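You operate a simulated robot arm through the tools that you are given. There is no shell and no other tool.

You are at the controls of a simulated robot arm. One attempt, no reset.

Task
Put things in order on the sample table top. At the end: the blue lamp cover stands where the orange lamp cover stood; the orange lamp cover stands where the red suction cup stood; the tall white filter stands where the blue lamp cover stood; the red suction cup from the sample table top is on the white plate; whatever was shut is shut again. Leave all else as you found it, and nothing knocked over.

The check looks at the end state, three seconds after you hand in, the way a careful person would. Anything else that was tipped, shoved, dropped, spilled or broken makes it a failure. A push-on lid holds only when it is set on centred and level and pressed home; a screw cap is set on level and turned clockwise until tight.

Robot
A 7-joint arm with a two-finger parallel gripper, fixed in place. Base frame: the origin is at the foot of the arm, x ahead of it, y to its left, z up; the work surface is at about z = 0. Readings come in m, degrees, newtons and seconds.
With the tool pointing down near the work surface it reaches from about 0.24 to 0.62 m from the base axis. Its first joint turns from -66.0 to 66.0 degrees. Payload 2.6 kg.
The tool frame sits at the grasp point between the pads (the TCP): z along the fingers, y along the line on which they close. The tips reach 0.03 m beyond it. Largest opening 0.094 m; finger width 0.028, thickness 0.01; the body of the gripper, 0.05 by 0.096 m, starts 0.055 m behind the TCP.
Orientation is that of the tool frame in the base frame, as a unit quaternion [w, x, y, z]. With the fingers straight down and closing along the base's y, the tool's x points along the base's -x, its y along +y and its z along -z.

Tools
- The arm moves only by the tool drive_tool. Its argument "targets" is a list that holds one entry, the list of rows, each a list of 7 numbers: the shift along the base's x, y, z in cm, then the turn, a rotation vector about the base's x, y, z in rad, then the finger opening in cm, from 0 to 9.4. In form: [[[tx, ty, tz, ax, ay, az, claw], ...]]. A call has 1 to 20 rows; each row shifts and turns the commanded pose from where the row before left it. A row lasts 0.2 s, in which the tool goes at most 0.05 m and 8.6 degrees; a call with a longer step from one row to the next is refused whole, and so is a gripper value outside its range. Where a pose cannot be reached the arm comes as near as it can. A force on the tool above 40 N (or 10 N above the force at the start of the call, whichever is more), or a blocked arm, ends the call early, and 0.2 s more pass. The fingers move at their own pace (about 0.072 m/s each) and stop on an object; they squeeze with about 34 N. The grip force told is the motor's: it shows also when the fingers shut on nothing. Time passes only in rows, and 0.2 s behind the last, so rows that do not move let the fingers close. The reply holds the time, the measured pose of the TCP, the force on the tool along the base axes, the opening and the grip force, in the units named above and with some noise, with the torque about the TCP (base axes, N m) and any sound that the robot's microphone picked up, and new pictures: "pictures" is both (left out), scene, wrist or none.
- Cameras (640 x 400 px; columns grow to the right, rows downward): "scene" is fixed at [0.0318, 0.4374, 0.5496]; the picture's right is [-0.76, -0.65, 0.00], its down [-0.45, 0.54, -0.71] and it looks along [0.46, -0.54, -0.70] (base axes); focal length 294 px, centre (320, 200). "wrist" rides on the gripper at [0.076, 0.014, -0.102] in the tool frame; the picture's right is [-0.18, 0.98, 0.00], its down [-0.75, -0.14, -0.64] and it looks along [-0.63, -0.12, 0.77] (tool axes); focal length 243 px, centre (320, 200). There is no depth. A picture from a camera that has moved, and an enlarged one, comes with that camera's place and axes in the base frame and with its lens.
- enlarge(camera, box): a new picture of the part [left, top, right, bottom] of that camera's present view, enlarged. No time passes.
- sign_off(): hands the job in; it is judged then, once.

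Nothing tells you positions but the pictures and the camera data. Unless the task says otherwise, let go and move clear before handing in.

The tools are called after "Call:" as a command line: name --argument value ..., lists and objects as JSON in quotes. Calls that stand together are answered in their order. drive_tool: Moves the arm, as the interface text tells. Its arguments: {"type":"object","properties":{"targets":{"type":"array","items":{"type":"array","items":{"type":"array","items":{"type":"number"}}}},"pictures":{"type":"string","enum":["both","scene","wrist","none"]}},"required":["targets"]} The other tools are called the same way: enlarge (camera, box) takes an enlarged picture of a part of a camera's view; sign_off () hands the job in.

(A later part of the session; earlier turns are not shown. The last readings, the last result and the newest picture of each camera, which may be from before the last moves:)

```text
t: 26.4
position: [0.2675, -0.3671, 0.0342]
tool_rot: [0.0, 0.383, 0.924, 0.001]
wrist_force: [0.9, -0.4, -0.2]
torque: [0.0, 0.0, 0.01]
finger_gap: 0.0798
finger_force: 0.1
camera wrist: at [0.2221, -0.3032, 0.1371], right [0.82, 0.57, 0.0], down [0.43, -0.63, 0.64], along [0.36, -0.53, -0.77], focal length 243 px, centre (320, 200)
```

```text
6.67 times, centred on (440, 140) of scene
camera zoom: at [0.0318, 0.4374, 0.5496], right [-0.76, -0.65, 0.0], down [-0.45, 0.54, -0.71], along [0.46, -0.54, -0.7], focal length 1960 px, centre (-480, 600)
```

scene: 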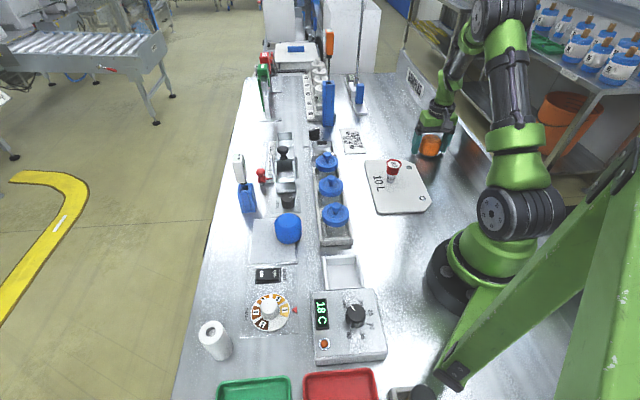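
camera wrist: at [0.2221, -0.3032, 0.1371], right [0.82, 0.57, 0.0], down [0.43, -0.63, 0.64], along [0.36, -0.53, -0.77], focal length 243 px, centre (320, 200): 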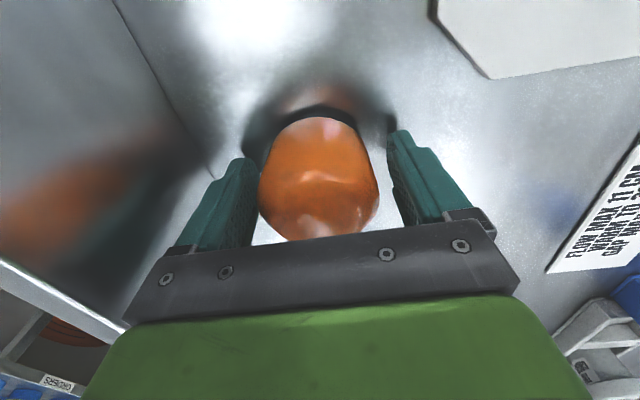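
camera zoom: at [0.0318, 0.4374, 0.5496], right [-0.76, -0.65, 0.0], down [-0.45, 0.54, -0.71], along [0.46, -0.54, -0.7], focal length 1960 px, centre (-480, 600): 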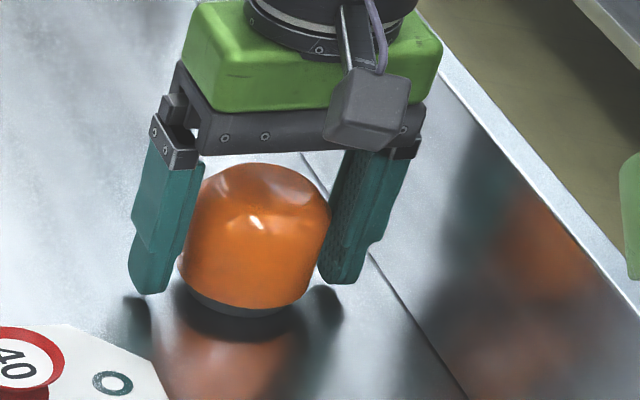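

The fingers are clear on both sides and off the table. Closing now.

Call:
drive_tool --targets '[[[0, 0, 0, 0, 0, 0, 6.6], [0, 0, 0, 0, 0, 0, 4.5], [0, 0, 0, 0, 0, 0, 4.5], [0, 0, 0, 0, 0, 0, 4.5]]]'

Call:
enlarge --camera "wrist" --box '[200, 100, 440, 250]'

Call:
enlarge --camera "scene" --box '[400, 110, 480, 170]'

```text
t: 27.4
position: [0.267, -0.3667, 0.0356]
tool_rot: [0.0, 0.383, 0.924, 0.0]
wrist_force: [0.0, 0.0, -0.1]
torque: [0.02, 0.02, -0.01]
finger_gap: 0.0605
finger_force: 33.5
camera wrist: at [0.2221, -0.3032, 0.1373], right [0.82, 0.57, 0.0], down [0.43, -0.63, 0.64], along [0.36, -0.53, -0.77], focal length 243 px, centre (320, 200)
```

scene: 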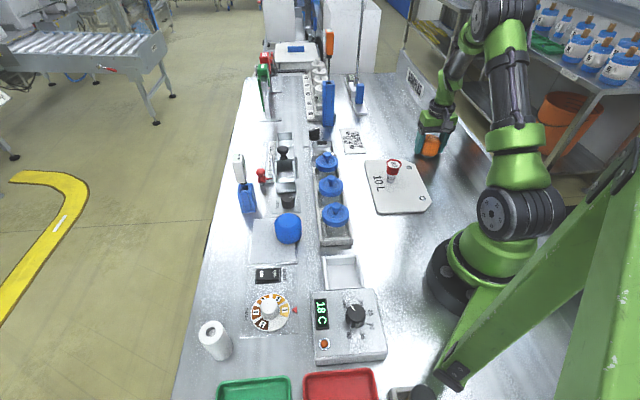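
wrist: 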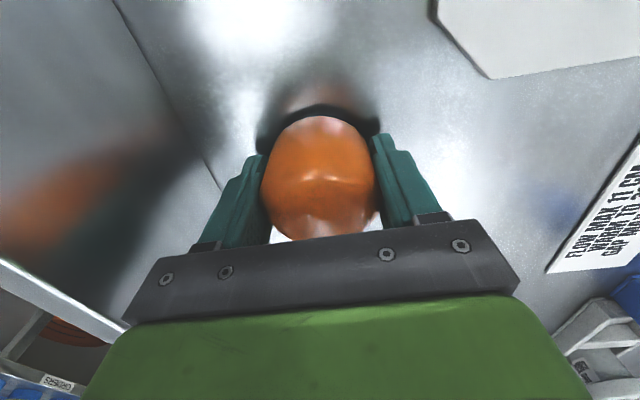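

```text
2.67 times, centred on (320, 175) of wrist
camera zoom: at [0.2221, -0.3032, 0.1373], right [0.82, 0.57, 0.0], down [0.43, -0.63, 0.64], along [0.36, -0.53, -0.77], focal length 647 px, centre (320, 267)
```

zoom: 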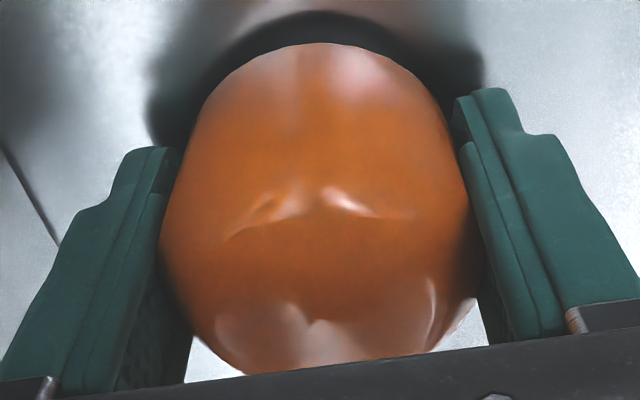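

```text
6.67 times, centred on (440, 140) of scene
camera zoom: at [0.0318, 0.4374, 0.5496], right [-0.76, -0.65, 0.0], down [-0.45, 0.54, -0.71], along [0.46, -0.54, -0.7], focal length 1960 px, centre (-480, 600)
```

zoom: 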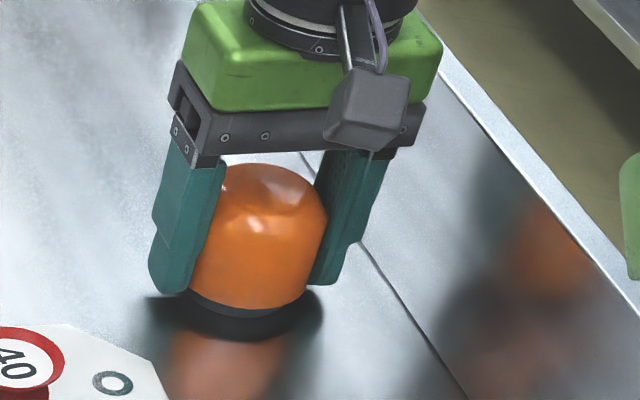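

The fingers stopped on the cover at 6.05 cm. I'll lift 2 cm first to check that it comes away cleanly and nothing was under it.

Call:
drive_tool --targets '[[[0, 0, 0.5, 0, 0, 0, 4.5], [0, 0, 0.5, 0, 0, 0, 4.5], [0, 0, 1, 0, 0, 0, 4.5], [0, 0, 0, 0, 0, 0, 4.5]]]'

Call:
enlarge --camera "scene" --box '[400, 110, 480, 170]'

Call:
enlarge --camera "wrist" --box '[200, 60, 440, 210]'

```text
t: 28.4
position: [0.2686, -0.3667, 0.0558]
tool_rot: [0.0, 0.383, 0.924, 0.0]
wrist_force: [-0.3, -0.9, -0.6]
torque: [-0.01, 0.02, 0.0]
finger_gap: 0.0606
finger_force: 33.7
camera wrist: at [0.2222, -0.303, 0.1581], right [0.82, 0.57, 0.0], down [0.43, -0.63, 0.64], along [0.36, -0.53, -0.77], focal length 243 px, centre (320, 200)
```

scene: 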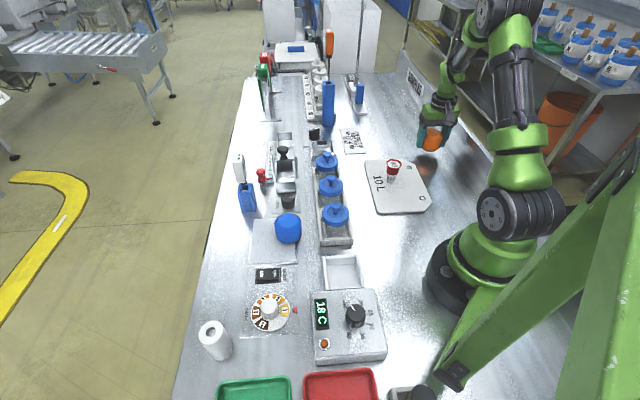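
wrist: 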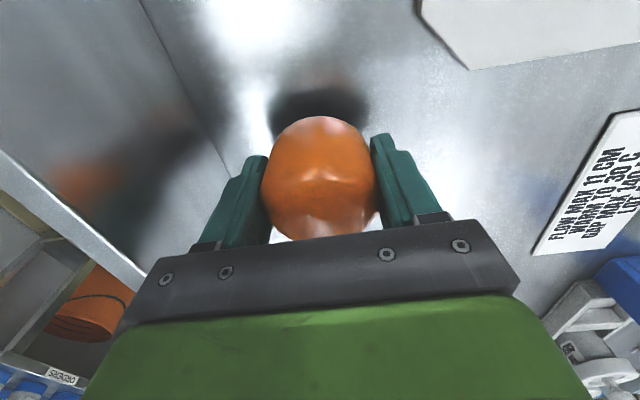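

```text
6.67 times, centred on (440, 140) of scene
camera zoom: at [0.0318, 0.4374, 0.5496], right [-0.76, -0.65, 0.0], down [-0.45, 0.54, -0.71], along [0.46, -0.54, -0.7], focal length 1960 px, centre (-480, 600)
```

zoom: 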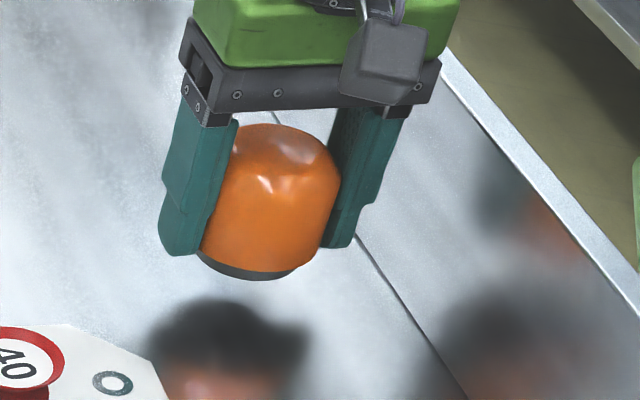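

```text
2.67 times, centred on (320, 135) of wrist
camera zoom: at [0.2222, -0.303, 0.1581], right [0.82, 0.57, 0.0], down [0.43, -0.63, 0.64], along [0.36, -0.53, -0.77], focal length 647 px, centre (320, 373)
```

zoom: 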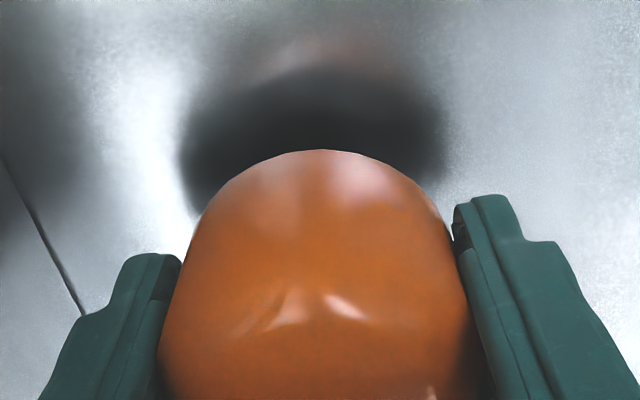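

The cover came free cleanly, with its grey foot ring, and left nothing behind. I'll carry it high to the cup's old spot, aiming a few mm outward so the foot doesn't ride up on the panel frame.

Call:
drive_tool --targets '[[[0, 0, 3.5, 0, 0, 0, 4.5], [0, 0, 4.5, 0, 0, 0, 4.5], [0, 0, 4.5, 0, 0, 0, 4.5], [0, 0, 4, 0, 0, 0, 4.5], [1.443, 4.257, 0, 0, 0, 0, 4.5], [1.443, 4.257, 0, 0, 0, 0, 4.5], [1.443, 4.257, 0, 0, 0, 0, 4.5], [1.443, 4.257, 0, 0, 0, 0, 4.5], [1.443, 4.257, 0, 0, 0, 0, 4.5], [1.443, 4.257, 0, 0, 0, 0, 4.5], [1.443, 4.257, 0, 0, 0, 0, 4.5], [1.443, 4.257, 0, 0, 0, 0, 4.5], [1.443, 4.257, 0, 0, 0, 0, 4.5], [1.443, 4.257, 0, 0, 0, 0, 4.5], [1.443, 4.257, 0, 0, 0, 0, 4.5], [1.443, 4.257, 0, 0, 0, 0, 4.5], [1.443, 4.257, 0, 0, 0, 0, 4.5], [1.443, 4.257, 0, 0, 0, 0, 4.5], [0, 0, 0, 0, 0, 0, 4.5]]]'

Call:
enlarge --camera "wrist" --box '[160, 0, 480, 200]'

```text
t: 32.4
position: [0.4689, 0.2323, 0.2208]
tool_rot: [0.001, 0.383, 0.924, 0.0]
wrist_force: [-0.3, -0.4, -0.1]
torque: [-0.03, -0.02, -0.04]
finger_gap: 0.061
finger_force: 33.6
camera wrist: at [0.424, 0.2949, 0.3236], right [0.83, 0.56, 0.0], down [0.43, -0.63, 0.64], along [0.36, -0.53, -0.77], focal length 243 px, centre (320, 200)
```

scene: 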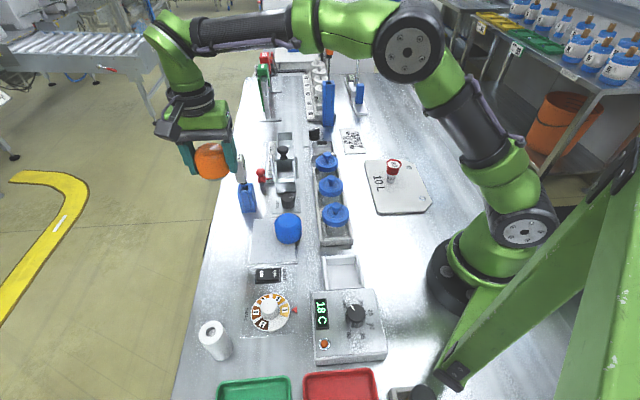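
wrist: 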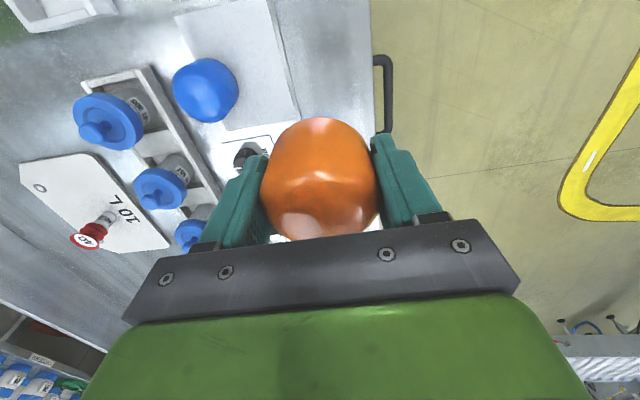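

```text
2.00 times, centred on (320, 100) of wrist
camera zoom: at [0.424, 0.2949, 0.3236], right [0.83, 0.56, 0.0], down [0.43, -0.63, 0.64], along [0.36, -0.53, -0.77], focal length 485 px, centre (320, 400)
```

zoom: 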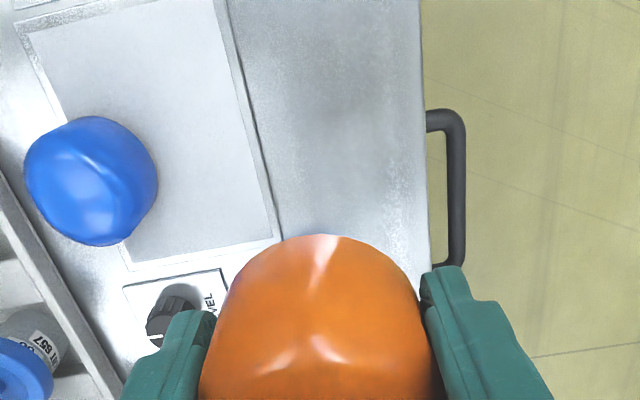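

The table edge and panel frame both leave enough room around the spot. I'll shift slightly and lower to just above the table.

Call:
drive_tool --targets '[[[-0.14, -0.45, -3, 0, 0, 0, 4.5], [0, 0, -4, 0, 0, 0, 4.5], [0, 0, -4, 0, 0, 0, 4.5], [0, 0, -3.5, 0, 0, 0, 4.5], [0, 0, -2, 0, 0, 0, 4.5], [0, 0, -0.8, 0, 0, 0, 4.5], [0, 0, 0, 0, 0, 0, 4.5]]]'

Call:
enlarge --camera "scene" --box '[190, 180, 290, 260]'

Call:
enlarge --camera "wrist" --box '[160, 50, 480, 250]'

```text
t: 34.0
position: [0.4672, 0.2248, 0.0461]
tool_rot: [0.0, 0.383, 0.924, 0.0]
wrist_force: [0.6, -0.1, -0.7]
torque: [0.03, 0.03, -0.01]
finger_gap: 0.0608
finger_force: 33.8
camera wrist: at [0.4214, 0.2892, 0.149], right [0.82, 0.57, 0.0], down [0.43, -0.63, 0.64], along [0.36, -0.53, -0.77], focal length 243 px, centre (320, 200)
```

scene: 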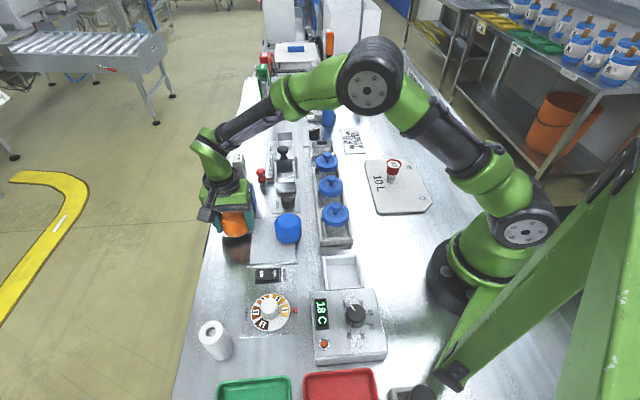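
wrist: 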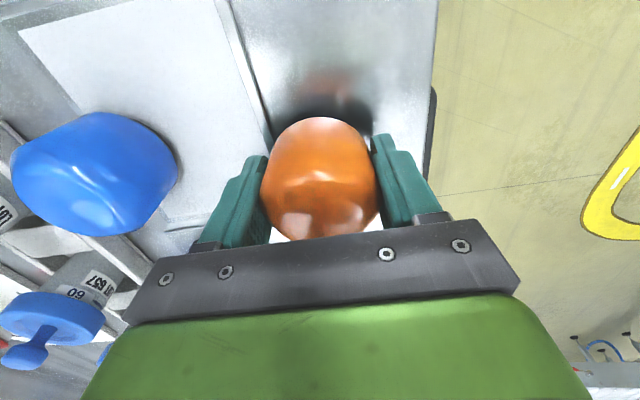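

```text
5.00 times, centred on (240, 220) of scene
camera zoom: at [0.0318, 0.4374, 0.5495], right [-0.76, -0.65, 0.0], down [-0.45, 0.54, -0.71], along [0.46, -0.54, -0.7], focal length 1470 px, centre (720, 100)
```

zoom: 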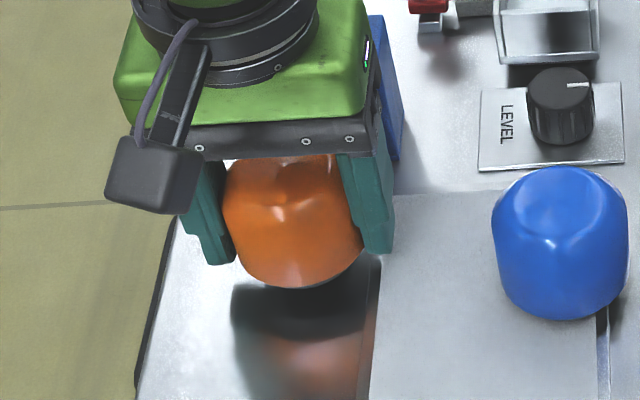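

```text
2.00 times, centred on (320, 150) of wrist
camera zoom: at [0.4214, 0.2892, 0.149], right [0.82, 0.57, 0.0], down [0.43, -0.63, 0.64], along [0.36, -0.53, -0.77], focal length 485 px, centre (320, 300)
```

zoom: 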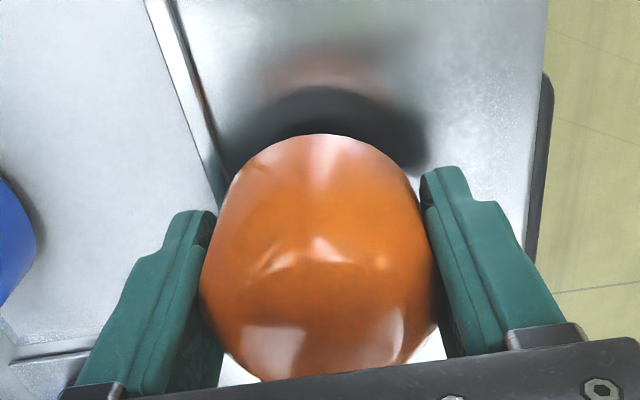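

The cover is about 1 cm above the table and just clear of the panel frame. I'll lower in small steps to contact.

Call:
drive_tool --targets '[[[0.1, 0.1, -0.3, 0, 0, 0, 4.5], [0, 0, -0.3, 0, 0, 0, 4.5], [0, 0, -0.2, 0, 0, 0, 4.5], [0, 0, 0, 0, 0, 0, 4.5]]]' --pictures "none"

Call:
drive_tool --targets '[[[0, 0, -0.1, 0, 0, 0, 4.5], [0, 0, -0.1, 0, 0, 0, 4.5], [0, 0, 0, 0, 0, 0, 4.5]]]' --pictures "none"

```text
t: 35.0
position: [0.4689, 0.2247, 0.0406]
tool_rot: [0.0, 0.381, 0.924, -0.001]
wrist_force: [-0.1, -0.4, -1.3]
torque: [-0.01, 0.01, 0.03]
finger_gap: 0.0604
finger_force: 33.7
```

```text
t: 35.8
position: [0.468, 0.2248, 0.0367]
tool_rot: [0.001, 0.382, 0.924, 0.0]
wrist_force: [0.6, -0.1, -0.6]
torque: [-0.04, -0.02, 0.03]
finger_gap: 0.0606
finger_force: 33.7
```

Call:
drive_tool --targets '[[[0, 0, -0.1, 0, 0, 0, 4.5], [0, 0, 0, 0, 0, 0, 4.5]]]' --pictures "none"

Call:
drive_tool --targets '[[[0, 0, -0.1, 0, 0, 0, 4.5], [0, 0, 0, 0, 0, 0, 4.5]]]'

Call:
enlarge --camera "scene" --box '[200, 200, 280, 250]'

```text
t: 36.4
position: [0.4691, 0.2269, 0.036]
tool_rot: [-0.001, 0.382, 0.924, 0.0]
wrist_force: [0.8, -0.1, -1.1]
torque: [0.0, 0.01, 0.01]
finger_gap: 0.0606
finger_force: 34.2
```

```text
t: 37.0
position: [0.4684, 0.2254, 0.0361]
tool_rot: [-0.001, 0.383, 0.924, 0.0]
wrist_force: [-0.1, 0.1, -0.8]
torque: [0.03, -0.01, 0.0]
finger_gap: 0.0606
finger_force: 33.6
camera wrist: at [0.4234, 0.2898, 0.1379], right [0.82, 0.57, 0.0], down [0.43, -0.63, 0.64], along [0.36, -0.53, -0.77], focal length 243 px, centre (320, 200)
```

scene: 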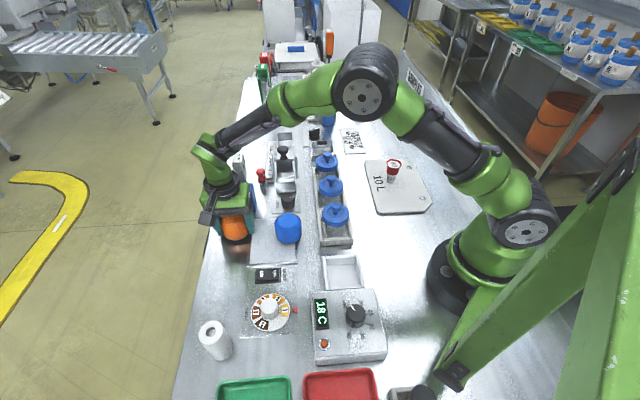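
wrist: 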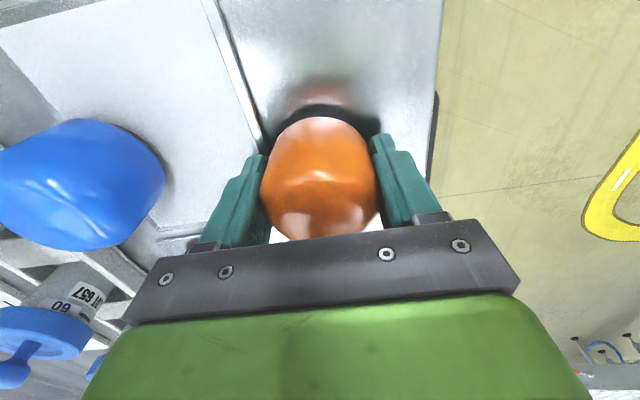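

```text
8.00 times, centred on (240, 225) of scene
camera zoom: at [0.0318, 0.4374, 0.5495], right [-0.76, -0.65, 0.0], down [-0.45, 0.54, -0.71], along [0.46, -0.54, -0.7], focal length 2352 px, centre (960, 0)
```

zoom: 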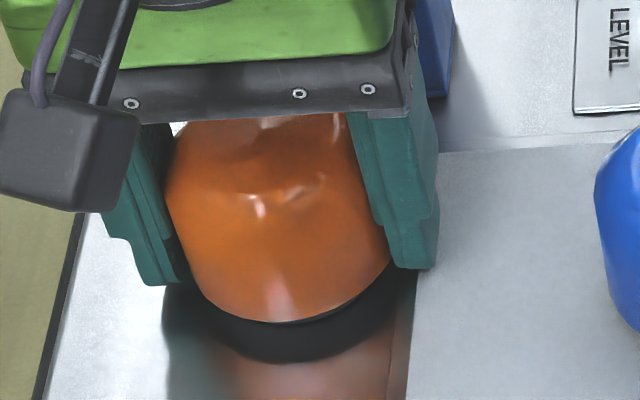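

No contact shows in the force yet. I'll keep stepping down 1 mm at a time.

Call:
drive_tool --targets '[[[0, 0, -0.1, 0, 0, 0, 4.5], [0, 0, 0, 0, 0, 0, 4.5]]]' --pictures "none"

Call:
drive_tool --targets '[[[0, 0, -0.1, 0, 0, 0, 4.5], [0, 0, 0, 0, 0, 0, 4.5]]]' --pictures "none"

```text
t: 37.6
position: [0.4681, 0.2261, 0.0346]
tool_rot: [0.0, 0.382, 0.924, 0.0]
wrist_force: [-0.7, -1.2, 2.1]
torque: [0.02, -0.01, 0.02]
finger_gap: 0.0606
finger_force: 34.2
```

```text
t: 38.2
position: [0.4694, 0.2251, 0.034]
tool_rot: [0.0, 0.384, 0.924, 0.001]
wrist_force: [-3.7, -2.1, 13.5]
torque: [0.01, 0.1, 0.01]
finger_gap: 0.0603
finger_force: 34.6
```

It's on the table with 13 N. I'll ease off 1 mm, open and rise straight up.

Call:
drive_tool --targets '[[[0, 0, 0.1, 0, 0, 0, 4.5], [0, 0, 0, 0, 0, 0, 6.3], [0, 0, 0, 0, 0, 0, 7.5], [0, 0, 0, 0, 0, 0, 7.8], [0, 0, 1, 0, 0, 0, 7.8], [0, 0, 3, 0, 0, 0, 7.8], [0, 0, 4, 0, 0, 0, 7.8], [0, 0, 4, 0, 0, 0, 7.8], [0, 0, 4, 0, 0, 0, 7.8], [0, 0, 0, 0, 0, 0, 7.8]]]'

Call:
enlarge --camera "scene" --box '[200, 180, 320, 260]'

Call:
enlarge --camera "wrist" --box '[80, 0, 400, 200]'

```text
t: 40.4
position: [0.4669, 0.2242, 0.1951]
tool_rot: [0.0, 0.383, 0.924, 0.0]
wrist_force: [-0.7, -0.7, 0.3]
torque: [-0.01, -0.02, 0.0]
finger_gap: 0.0777
finger_force: 0.0
camera wrist: at [0.4215, 0.2879, 0.2974], right [0.82, 0.57, 0.0], down [0.43, -0.63, 0.64], along [0.36, -0.53, -0.77], focal length 243 px, centre (320, 200)
```

scene: 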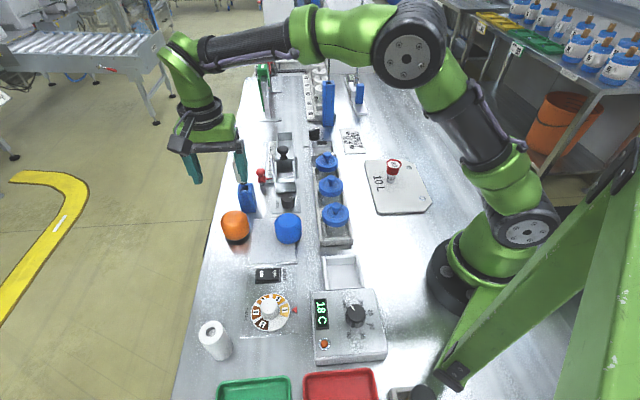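
wrist: 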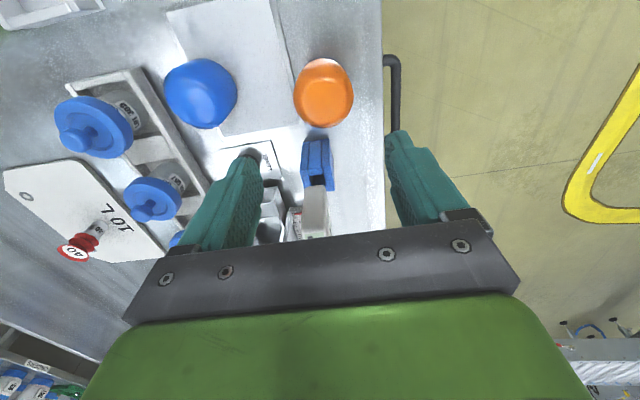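

```text
5.00 times, centred on (260, 220) of scene
camera zoom: at [0.0318, 0.4374, 0.5496], right [-0.76, -0.65, 0.0], down [-0.45, 0.54, -0.71], along [0.46, -0.54, -0.7], focal length 1470 px, centre (620, 100)
```

zoom: 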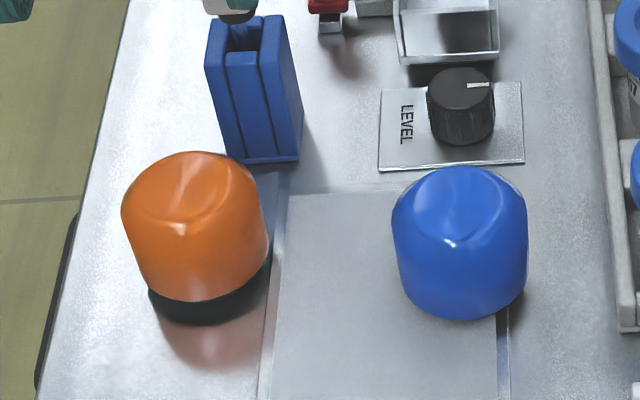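

```text
2.00 times, centred on (240, 100) of wrist
camera zoom: at [0.4215, 0.2879, 0.2974], right [0.82, 0.57, 0.0], down [0.43, -0.63, 0.64], along [0.36, -0.53, -0.77], focal length 485 px, centre (480, 400)
```

zoom: 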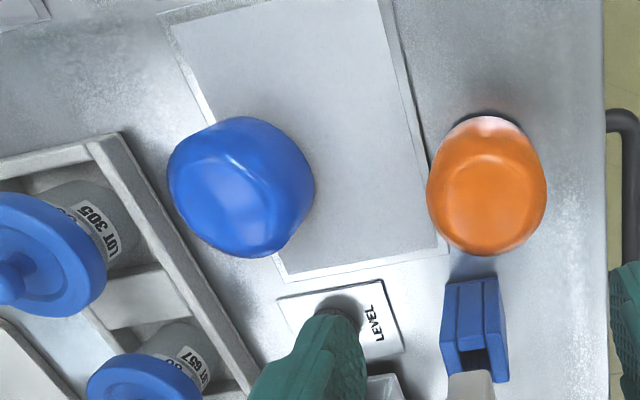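

Orange stands upright clear of the panel. Next is blue near (0.366,0.153), where the same finger direction leaves about 2 cm to the jar tray. I'll move above it.

Call:
drive_tool --targets '[[[-3.4, -2.4, 0, 0, 0, 0, 7.6], [-3.4, -2.4, 0, 0, 0, 0, 7.6], [-3.3, -2.3, 0, 0, 0, 0, 7.6], [0, 0, 0, 0, 0, 0, 7.6]]]'

Call:
enlarge --camera "wrist" --box '[160, 10, 480, 210]'

```text
t: 41.4
position: [0.3661, 0.1517, 0.1922]
tool_rot: [0.001, 0.382, 0.924, 0.0]
wrist_force: [0.3, -0.2, 0.3]
torque: [0.01, -0.02, -0.01]
finger_gap: 0.0759
finger_force: 0.1
camera wrist: at [0.3199, 0.2155, 0.2952], right [0.82, 0.57, 0.0], down [0.43, -0.63, 0.64], along [0.36, -0.53, -0.77], focal length 243 px, centre (320, 200)
```

scene: 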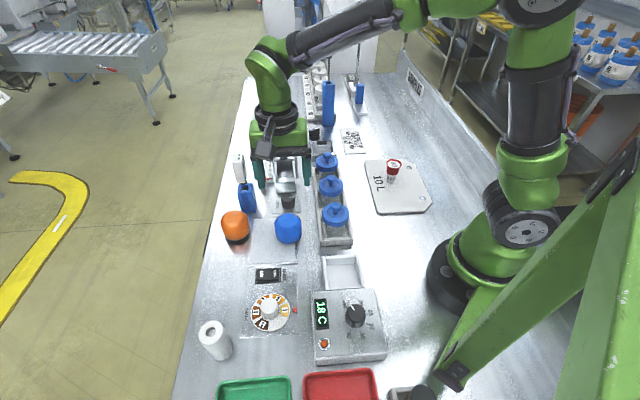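
wrist: 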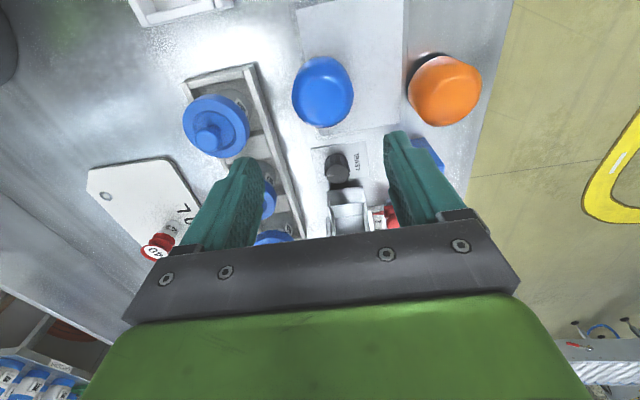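

```text
2.00 times, centred on (320, 110) of wrist
camera zoom: at [0.3199, 0.2155, 0.2952], right [0.82, 0.57, 0.0], down [0.43, -0.63, 0.64], along [0.36, -0.53, -0.77], focal length 485 px, centre (320, 380)
```

zoom: 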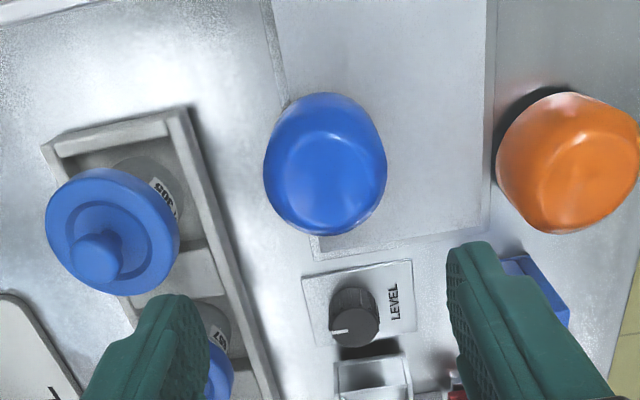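

Blue is centred well enough, and its base overlaps the frame on the tray side. I'll descend around it, a little higher than before because of the panel thickness.

Call:
drive_tool --targets '[[[0.1, 0.15, -3, 0, 0, 0, 7.6], [0, 0, -4, 0, 0, 0, 7.6], [0, 0, -3.5, 0, 0, 0, 7.6], [0, 0, -2.5, 0, 0, 0, 7.6], [0, 0, -1.5, 0, 0, 0, 7.6], [0, 0, -0.8, 0, 0, 0, 7.6], [0, 0, 0, 0, 0, 0, 7.6]]]'

Call:
enlarge --camera "wrist" --box '[200, 100, 440, 250]'

Call:
enlarge --camera "scene" --box '[240, 190, 340, 260]'

```text
t: 43.0
position: [0.3689, 0.1546, 0.0407]
tool_rot: [-0.001, 0.383, 0.924, 0.001]
wrist_force: [-0.6, 0.5, 0.6]
torque: [0.01, 0.01, 0.0]
finger_gap: 0.076
finger_force: 0.1
camera wrist: at [0.3235, 0.2182, 0.1428], right [0.82, 0.57, 0.0], down [0.43, -0.63, 0.64], along [0.36, -0.53, -0.77], focal length 243 px, centre (320, 200)
```

scene: 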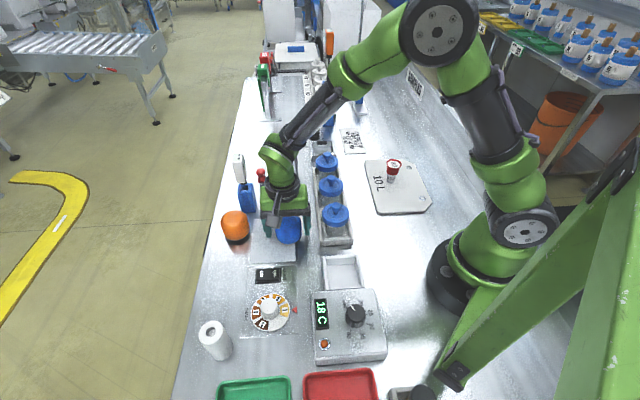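
wrist: 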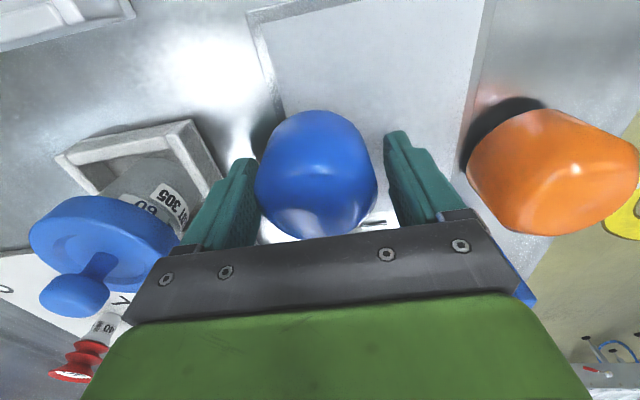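

```text
2.67 times, centred on (320, 175) of wrist
camera zoom: at [0.3235, 0.2182, 0.1428], right [0.82, 0.57, 0.0], down [0.43, -0.63, 0.64], along [0.36, -0.53, -0.77], focal length 647 px, centre (320, 267)
```

zoom: 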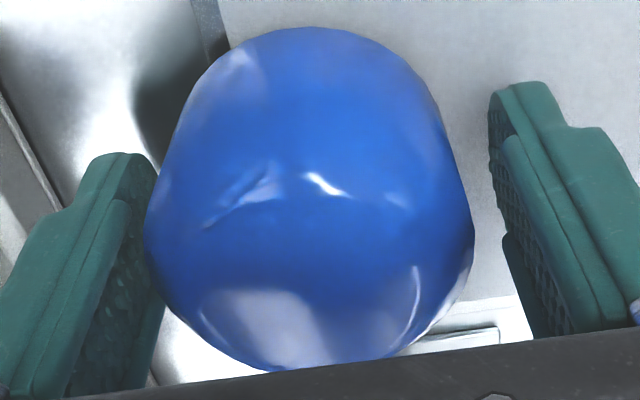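

```text
5.71 times, centred on (290, 225) of scene
camera zoom: at [0.0318, 0.4374, 0.5496], right [-0.76, -0.65, 0.0], down [-0.45, 0.54, -0.71], along [0.46, -0.54, -0.7], focal length 1680 px, centre (491, 57)
```

zoom: 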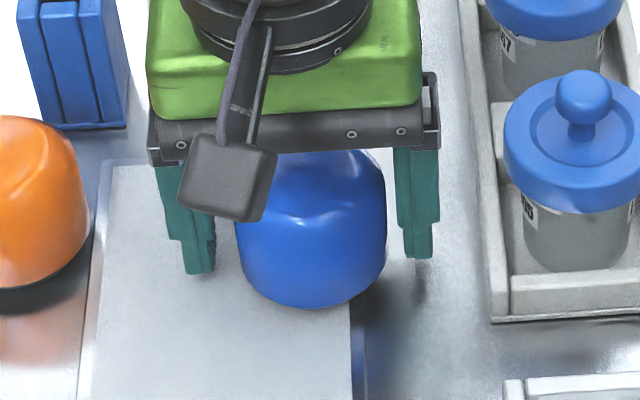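

Blue is about 2 mm toward the tray side of centre. I'll correct that and close.

Call:
drive_tool --targets '[[[-0.18, -0.13, -0.1, 0, 0, 0, 7.6], [0, 0, 0, 0, 0, 0, 7.6], [0, 0, 0, 0, 0, 0, 6.4], [0, 0, 0, 0, 0, 0, 4.5], [0, 0, 0, 0, 0, 0, 4.5], [0, 0, 0, 0, 0, 0, 4.5]]]'

Call:
drive_tool --targets '[[[0, 0, 0.5, 0, 0, 0, 4.5], [0, 0, 0.5, 0, 0, 0, 4.5], [0, 0, 2, 0, 0, 0, 4.5], [0, 0, 3, 0, 0, 0, 4.5], [0, 0, 0, 0, 0, 0, 4.5]]]'

Call:
enlarge --camera "scene" --box '[240, 180, 340, 250]'

Call:
enlarge --camera "wrist" --box '[160, 10, 480, 210]'

```text
t: 44.4
position: [0.3671, 0.1546, 0.0389]
tool_rot: [0.0, 0.382, 0.924, 0.0]
wrist_force: [-0.8, -0.4, -1.9]
torque: [-0.02, -0.04, -0.03]
finger_gap: 0.0606
finger_force: 34.5
camera wrist: at [0.3221, 0.2177, 0.1419], right [0.82, 0.57, 0.0], down [0.43, -0.63, 0.64], along [0.36, -0.53, -0.77], focal length 243 px, centre (320, 200)
```

scene: 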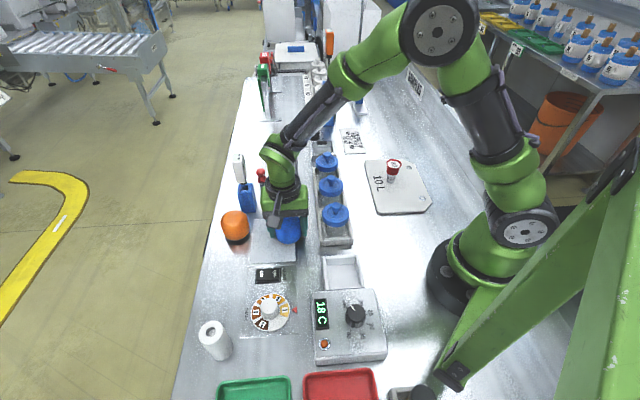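
wrist: 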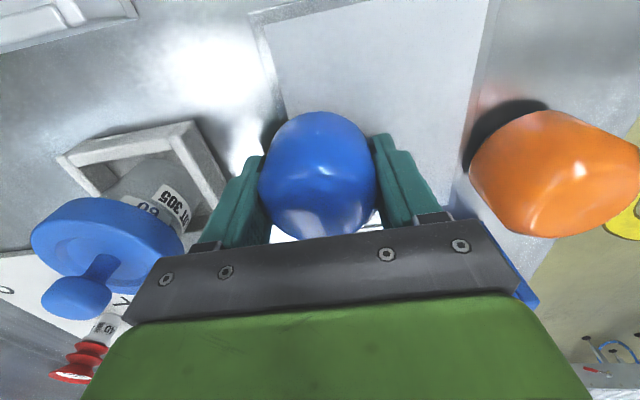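

```text
t: 45.6
position: [0.3671, 0.1538, 0.1007]
tool_rot: [0.0, 0.383, 0.924, 0.0]
wrist_force: [-0.1, -0.1, -0.2]
torque: [-0.04, -0.03, 0.01]
finger_gap: 0.0605
finger_force: 33.6
camera wrist: at [0.3217, 0.2182, 0.203], right [0.82, 0.57, 0.0], down [0.43, -0.63, 0.64], along [0.36, -0.53, -0.77], focal length 243 px, centre (320, 200)
```

scene: 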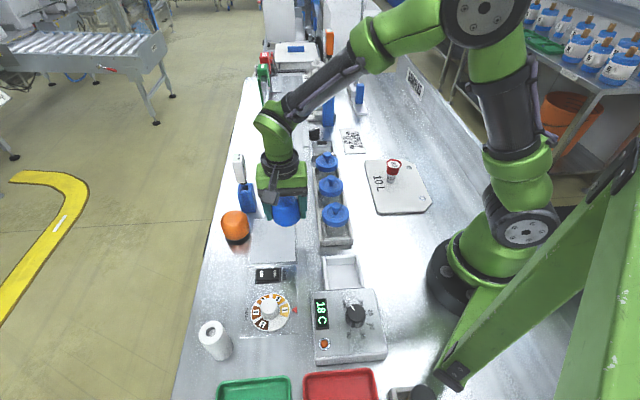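
wrist: 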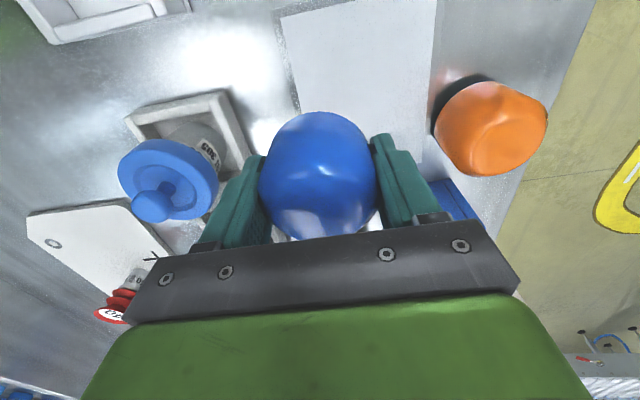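

```text
5.71 times, centred on (290, 215) of scene
camera zoom: at [0.0318, 0.4374, 0.5495], right [-0.76, -0.65, 0.0], down [-0.45, 0.54, -0.71], along [0.46, -0.54, -0.7], focal length 1680 px, centre (491, 114)
```

zoom: 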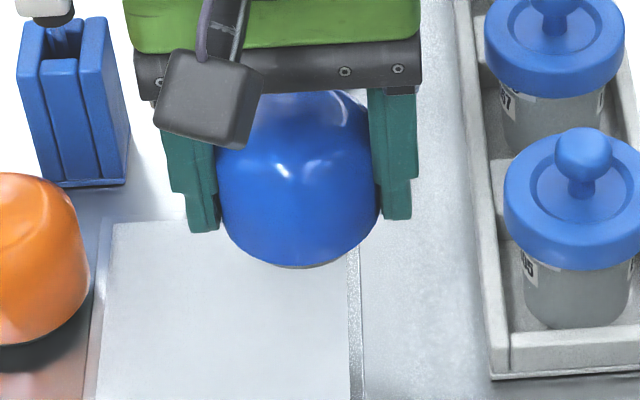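

```text
2.00 times, centred on (320, 110) of wrist
camera zoom: at [0.3217, 0.2182, 0.203], right [0.82, 0.57, 0.0], down [0.43, -0.63, 0.64], along [0.36, -0.53, -0.77], focal length 485 px, centre (320, 380)
```

zoom: 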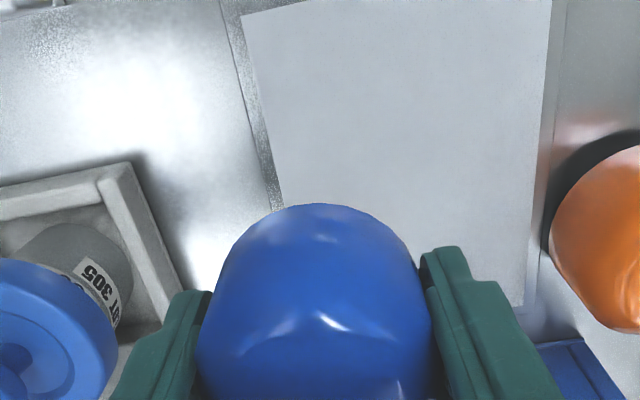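

Blue lifted cleanly and is level. I'll carry it high across to the orange cover's old spot at (0.267,-0.367).

Call:
drive_tool --targets '[[[0, 0, 4, 0, 0, 0, 4.5], [0, 0, 4, 0, 0, 0, 4.5], [0, 0, 4, 0, 0, 0, 4.5], [-0.833, -4.338, 0, 0, 0, 0, 4.5], [-0.833, -4.338, 0, 0, 0, 0, 4.5], [-0.833, -4.338, 0, 0, 0, 0, 4.5], [-0.833, -4.338, 0, 0, 0, 0, 4.5], [-0.833, -4.338, 0, 0, 0, 0, 4.5], [-0.833, -4.338, 0, 0, 0, 0, 4.5], [-0.833, -4.338, 0, 0, 0, 0, 4.5], [-0.833, -4.338, 0, 0, 0, 0, 4.5], [-0.833, -4.338, 0, 0, 0, 0, 4.5], [-0.833, -4.338, 0, 0, 0, 0, 4.5], [-0.833, -4.338, 0, 0, 0, 0, 4.5], [-0.833, -4.338, 0, 0, 0, 0, 4.5], [0, 0, 0, 0, 0, 0, 4.5]]]'

Call:
enlarge --camera "scene" --box '[240, 190, 340, 260]'

Call:
enlarge --camera "scene" --box '[270, 220, 310, 250]'

```text
t: 49.0
position: [0.2695, -0.3662, 0.2212]
tool_rot: [-0.001, 0.383, 0.924, 0.0]
wrist_force: [0.4, -1.1, -1.0]
torque: [-0.02, 0.01, 0.0]
finger_gap: 0.0605
finger_force: 34.4
camera wrist: at [0.2242, -0.3021, 0.3235], right [0.82, 0.57, 0.0], down [0.43, -0.63, 0.64], along [0.36, -0.53, -0.77], focal length 243 px, centre (320, 200)
```

scene: 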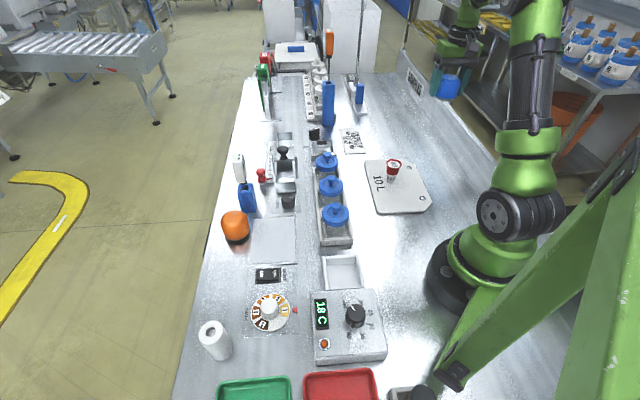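
wrist: 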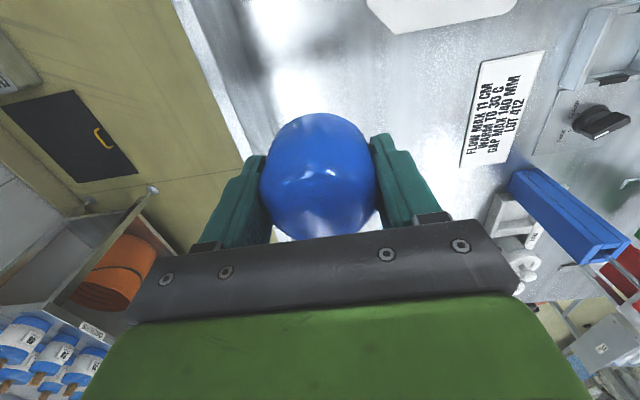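

```text
5.71 times, centred on (290, 225) of scene
camera zoom: at [0.0318, 0.4373, 0.5496], right [-0.76, -0.65, 0.0], down [-0.45, 0.54, -0.71], along [0.46, -0.54, -0.7], focal length 1680 px, centre (491, 57)
```

zoom: 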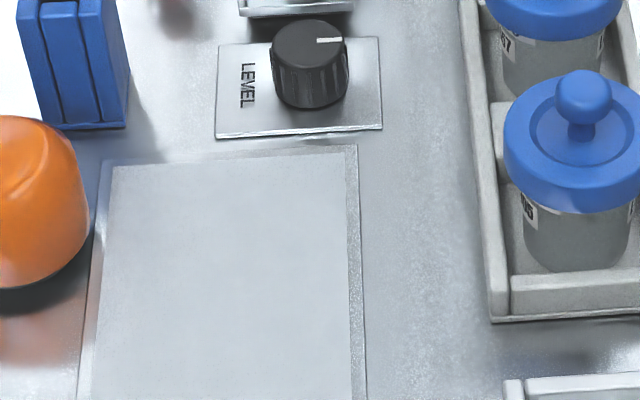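

```text
13.33 times, centred on (290, 235) of scene
camera zoom: at [0.0318, 0.4373, 0.5496], right [-0.76, -0.65, 0.0], down [-0.45, 0.54, -0.71], along [0.46, -0.54, -0.7], focal length 3920 px, centre (720, -267)
```

zoom: 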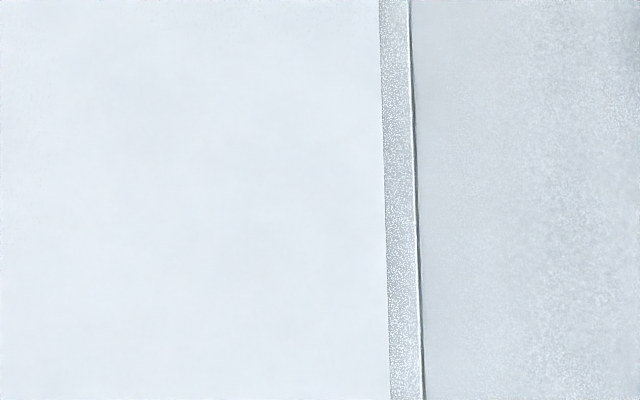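

The panel under blue is flat and thin. Now I'll lower blue toward the orange spot.

Call:
drive_tool --targets '[[[0, 0, -4, 0, 0, 0, 4.5], [0, 0, -4, 0, 0, 0, 4.5], [0, 0, -4, 0, 0, 0, 4.5], [0, 0, -3, 0, 0, 0, 4.5], [0, 0, -1.5, 0, 0, 0, 4.5], [0, 0, -0.8, 0, 0, 0, 4.5], [0, 0, 0, 0, 0, 0, 4.5]]]'

Call:
enlarge --camera "scene" --box '[400, 110, 480, 170]'

```text
t: 50.6
position: [0.2666, -0.3645, 0.0467]
tool_rot: [-0.001, 0.382, 0.924, -0.001]
wrist_force: [0.3, 0.1, -1.1]
torque: [-0.02, -0.02, -0.02]
finger_gap: 0.0602
finger_force: 34.4
camera wrist: at [0.2216, -0.3023, 0.1496], right [0.82, 0.57, 0.0], down [0.43, -0.63, 0.64], along [0.36, -0.53, -0.77], focal length 243 px, centre (320, 200)
```

scene: 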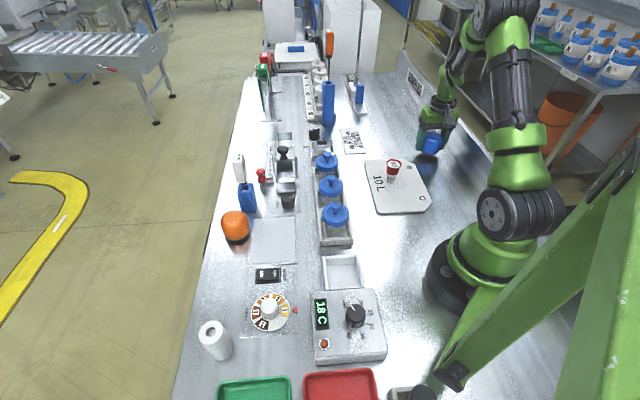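
wrist: 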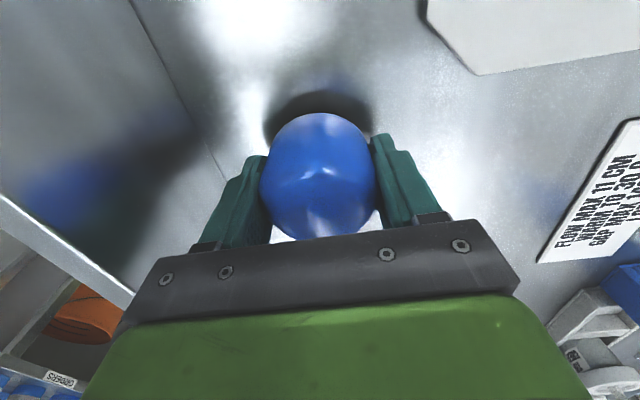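

```text
6.67 times, centred on (440, 140) of scene
camera zoom: at [0.0318, 0.4374, 0.5496], right [-0.76, -0.65, 0.0], down [-0.45, 0.54, -0.71], along [0.46, -0.54, -0.7], focal length 1960 px, centre (-480, 600)
```

zoom: 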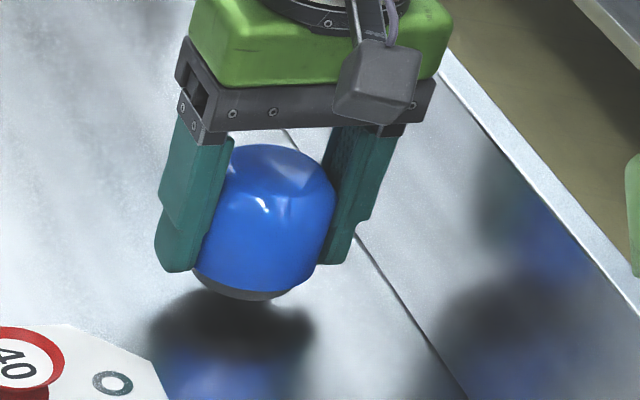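

Blue is about 1 cm above the table at the right spot. I'll step down to contact.

Call:
drive_tool --targets '[[[0, -0.1, -0.3, 0, 0, 0, 4.5], [0, 0, -0.3, 0, 0, 0, 4.5], [0, 0, -0.1, 0, 0, 0, 4.5], [0, 0, 0, 0, 0, 0, 4.5]]]' --pictures "none"

Call:
drive_tool --targets '[[[0, 0, -0.1, 0, 0, 0, 4.5], [0, 0, 0, 0, 0, 0, 4.5]]]' --pictures "none"

Call:
drive_tool --targets '[[[0, 0, -0.1, 0, 0, 0, 4.5], [0, 0, 0, 0, 0, 0, 4.5]]]' --pictures "none"

```text
t: 51.6
position: [0.2662, -0.367, 0.04]
tool_rot: [-0.001, 0.383, 0.924, 0.0]
wrist_force: [-0.2, -1.0, -0.4]
torque: [-0.02, -0.02, 0.02]
finger_gap: 0.0603
finger_force: 34.3
```

```text
t: 52.2
position: [0.2677, -0.3656, 0.0387]
tool_rot: [-0.001, 0.383, 0.924, 0.0]
wrist_force: [0.5, -0.5, -0.2]
torque: [0.0, 0.01, 0.0]
finger_gap: 0.0602
finger_force: 33.6
```

```text
t: 52.8
position: [0.267, -0.3672, 0.0378]
tool_rot: [0.0, 0.383, 0.924, 0.0]
wrist_force: [1.1, -0.1, -0.8]
torque: [-0.01, 0.03, -0.02]
finger_gap: 0.0604
finger_force: 33.8
```

Call:
drive_tool --targets '[[[0, 0, -0.1, 0, 0, 0, 4.5], [0, 0, 0, 0, 0, 0, 4.5]]]' --pictures "none"

Call:
drive_tool --targets '[[[0, 0, -0.1, 0, 0, 0, 4.5], [0, 0, 0, 0, 0, 0, 4.5]]]' --pictures "none"

```text
t: 53.4
position: [0.268, -0.3672, 0.0365]
tool_rot: [0.0, 0.383, 0.924, 0.001]
wrist_force: [-0.5, -0.1, -0.3]
torque: [-0.01, 0.0, 0.01]
finger_gap: 0.0602
finger_force: 34.2
```

```text
t: 54.0
position: [0.2677, -0.3651, 0.0351]
tool_rot: [0.0, 0.383, 0.924, 0.001]
wrist_force: [-0.3, -0.1, -0.1]
torque: [-0.01, -0.02, -0.03]
finger_gap: 0.0604
finger_force: 33.4
```

Still no contact force, so I'll continue 1 mm at a time.

Call:
drive_tool --targets '[[[0, 0, -0.1, 0, 0, 0, 4.5], [0, 0, 0, 0, 0, 0, 4.5]]]' --pictures "scene"

Call:
enlarge --camera "scene" --box '[400, 110, 480, 170]'

```text
t: 54.6
position: [0.2685, -0.3666, 0.0349]
tool_rot: [0.001, 0.383, 0.924, 0.0]
wrist_force: [-1.4, 2.8, 8.6]
torque: [0.03, 0.02, 0.01]
finger_gap: 0.0603
finger_force: 34.2
```

scene: 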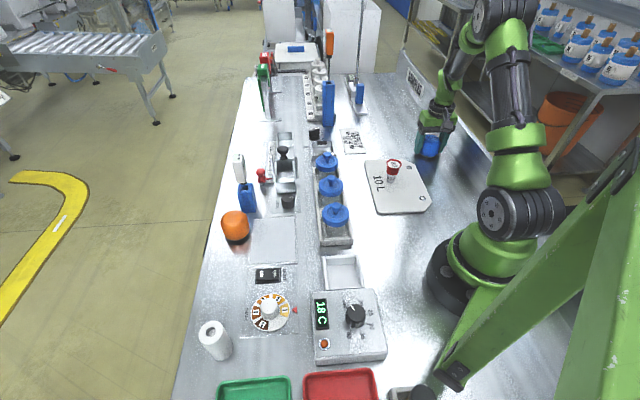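

```text
6.67 times, centred on (440, 140) of scene
camera zoom: at [0.0317, 0.4374, 0.5495], right [-0.76, -0.65, 0.0], down [-0.45, 0.54, -0.71], along [0.46, -0.54, -0.7], focal length 1960 px, centre (-480, 600)
```

zoom: 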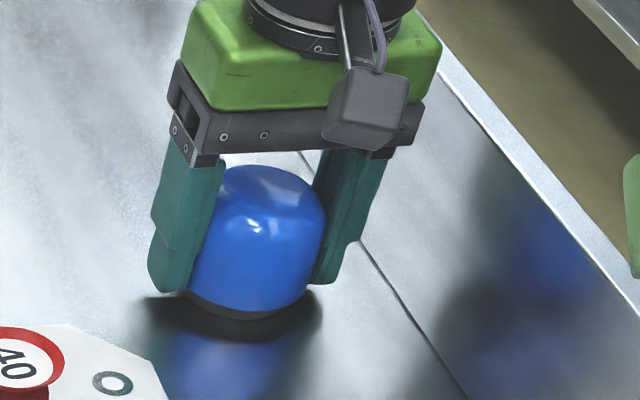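

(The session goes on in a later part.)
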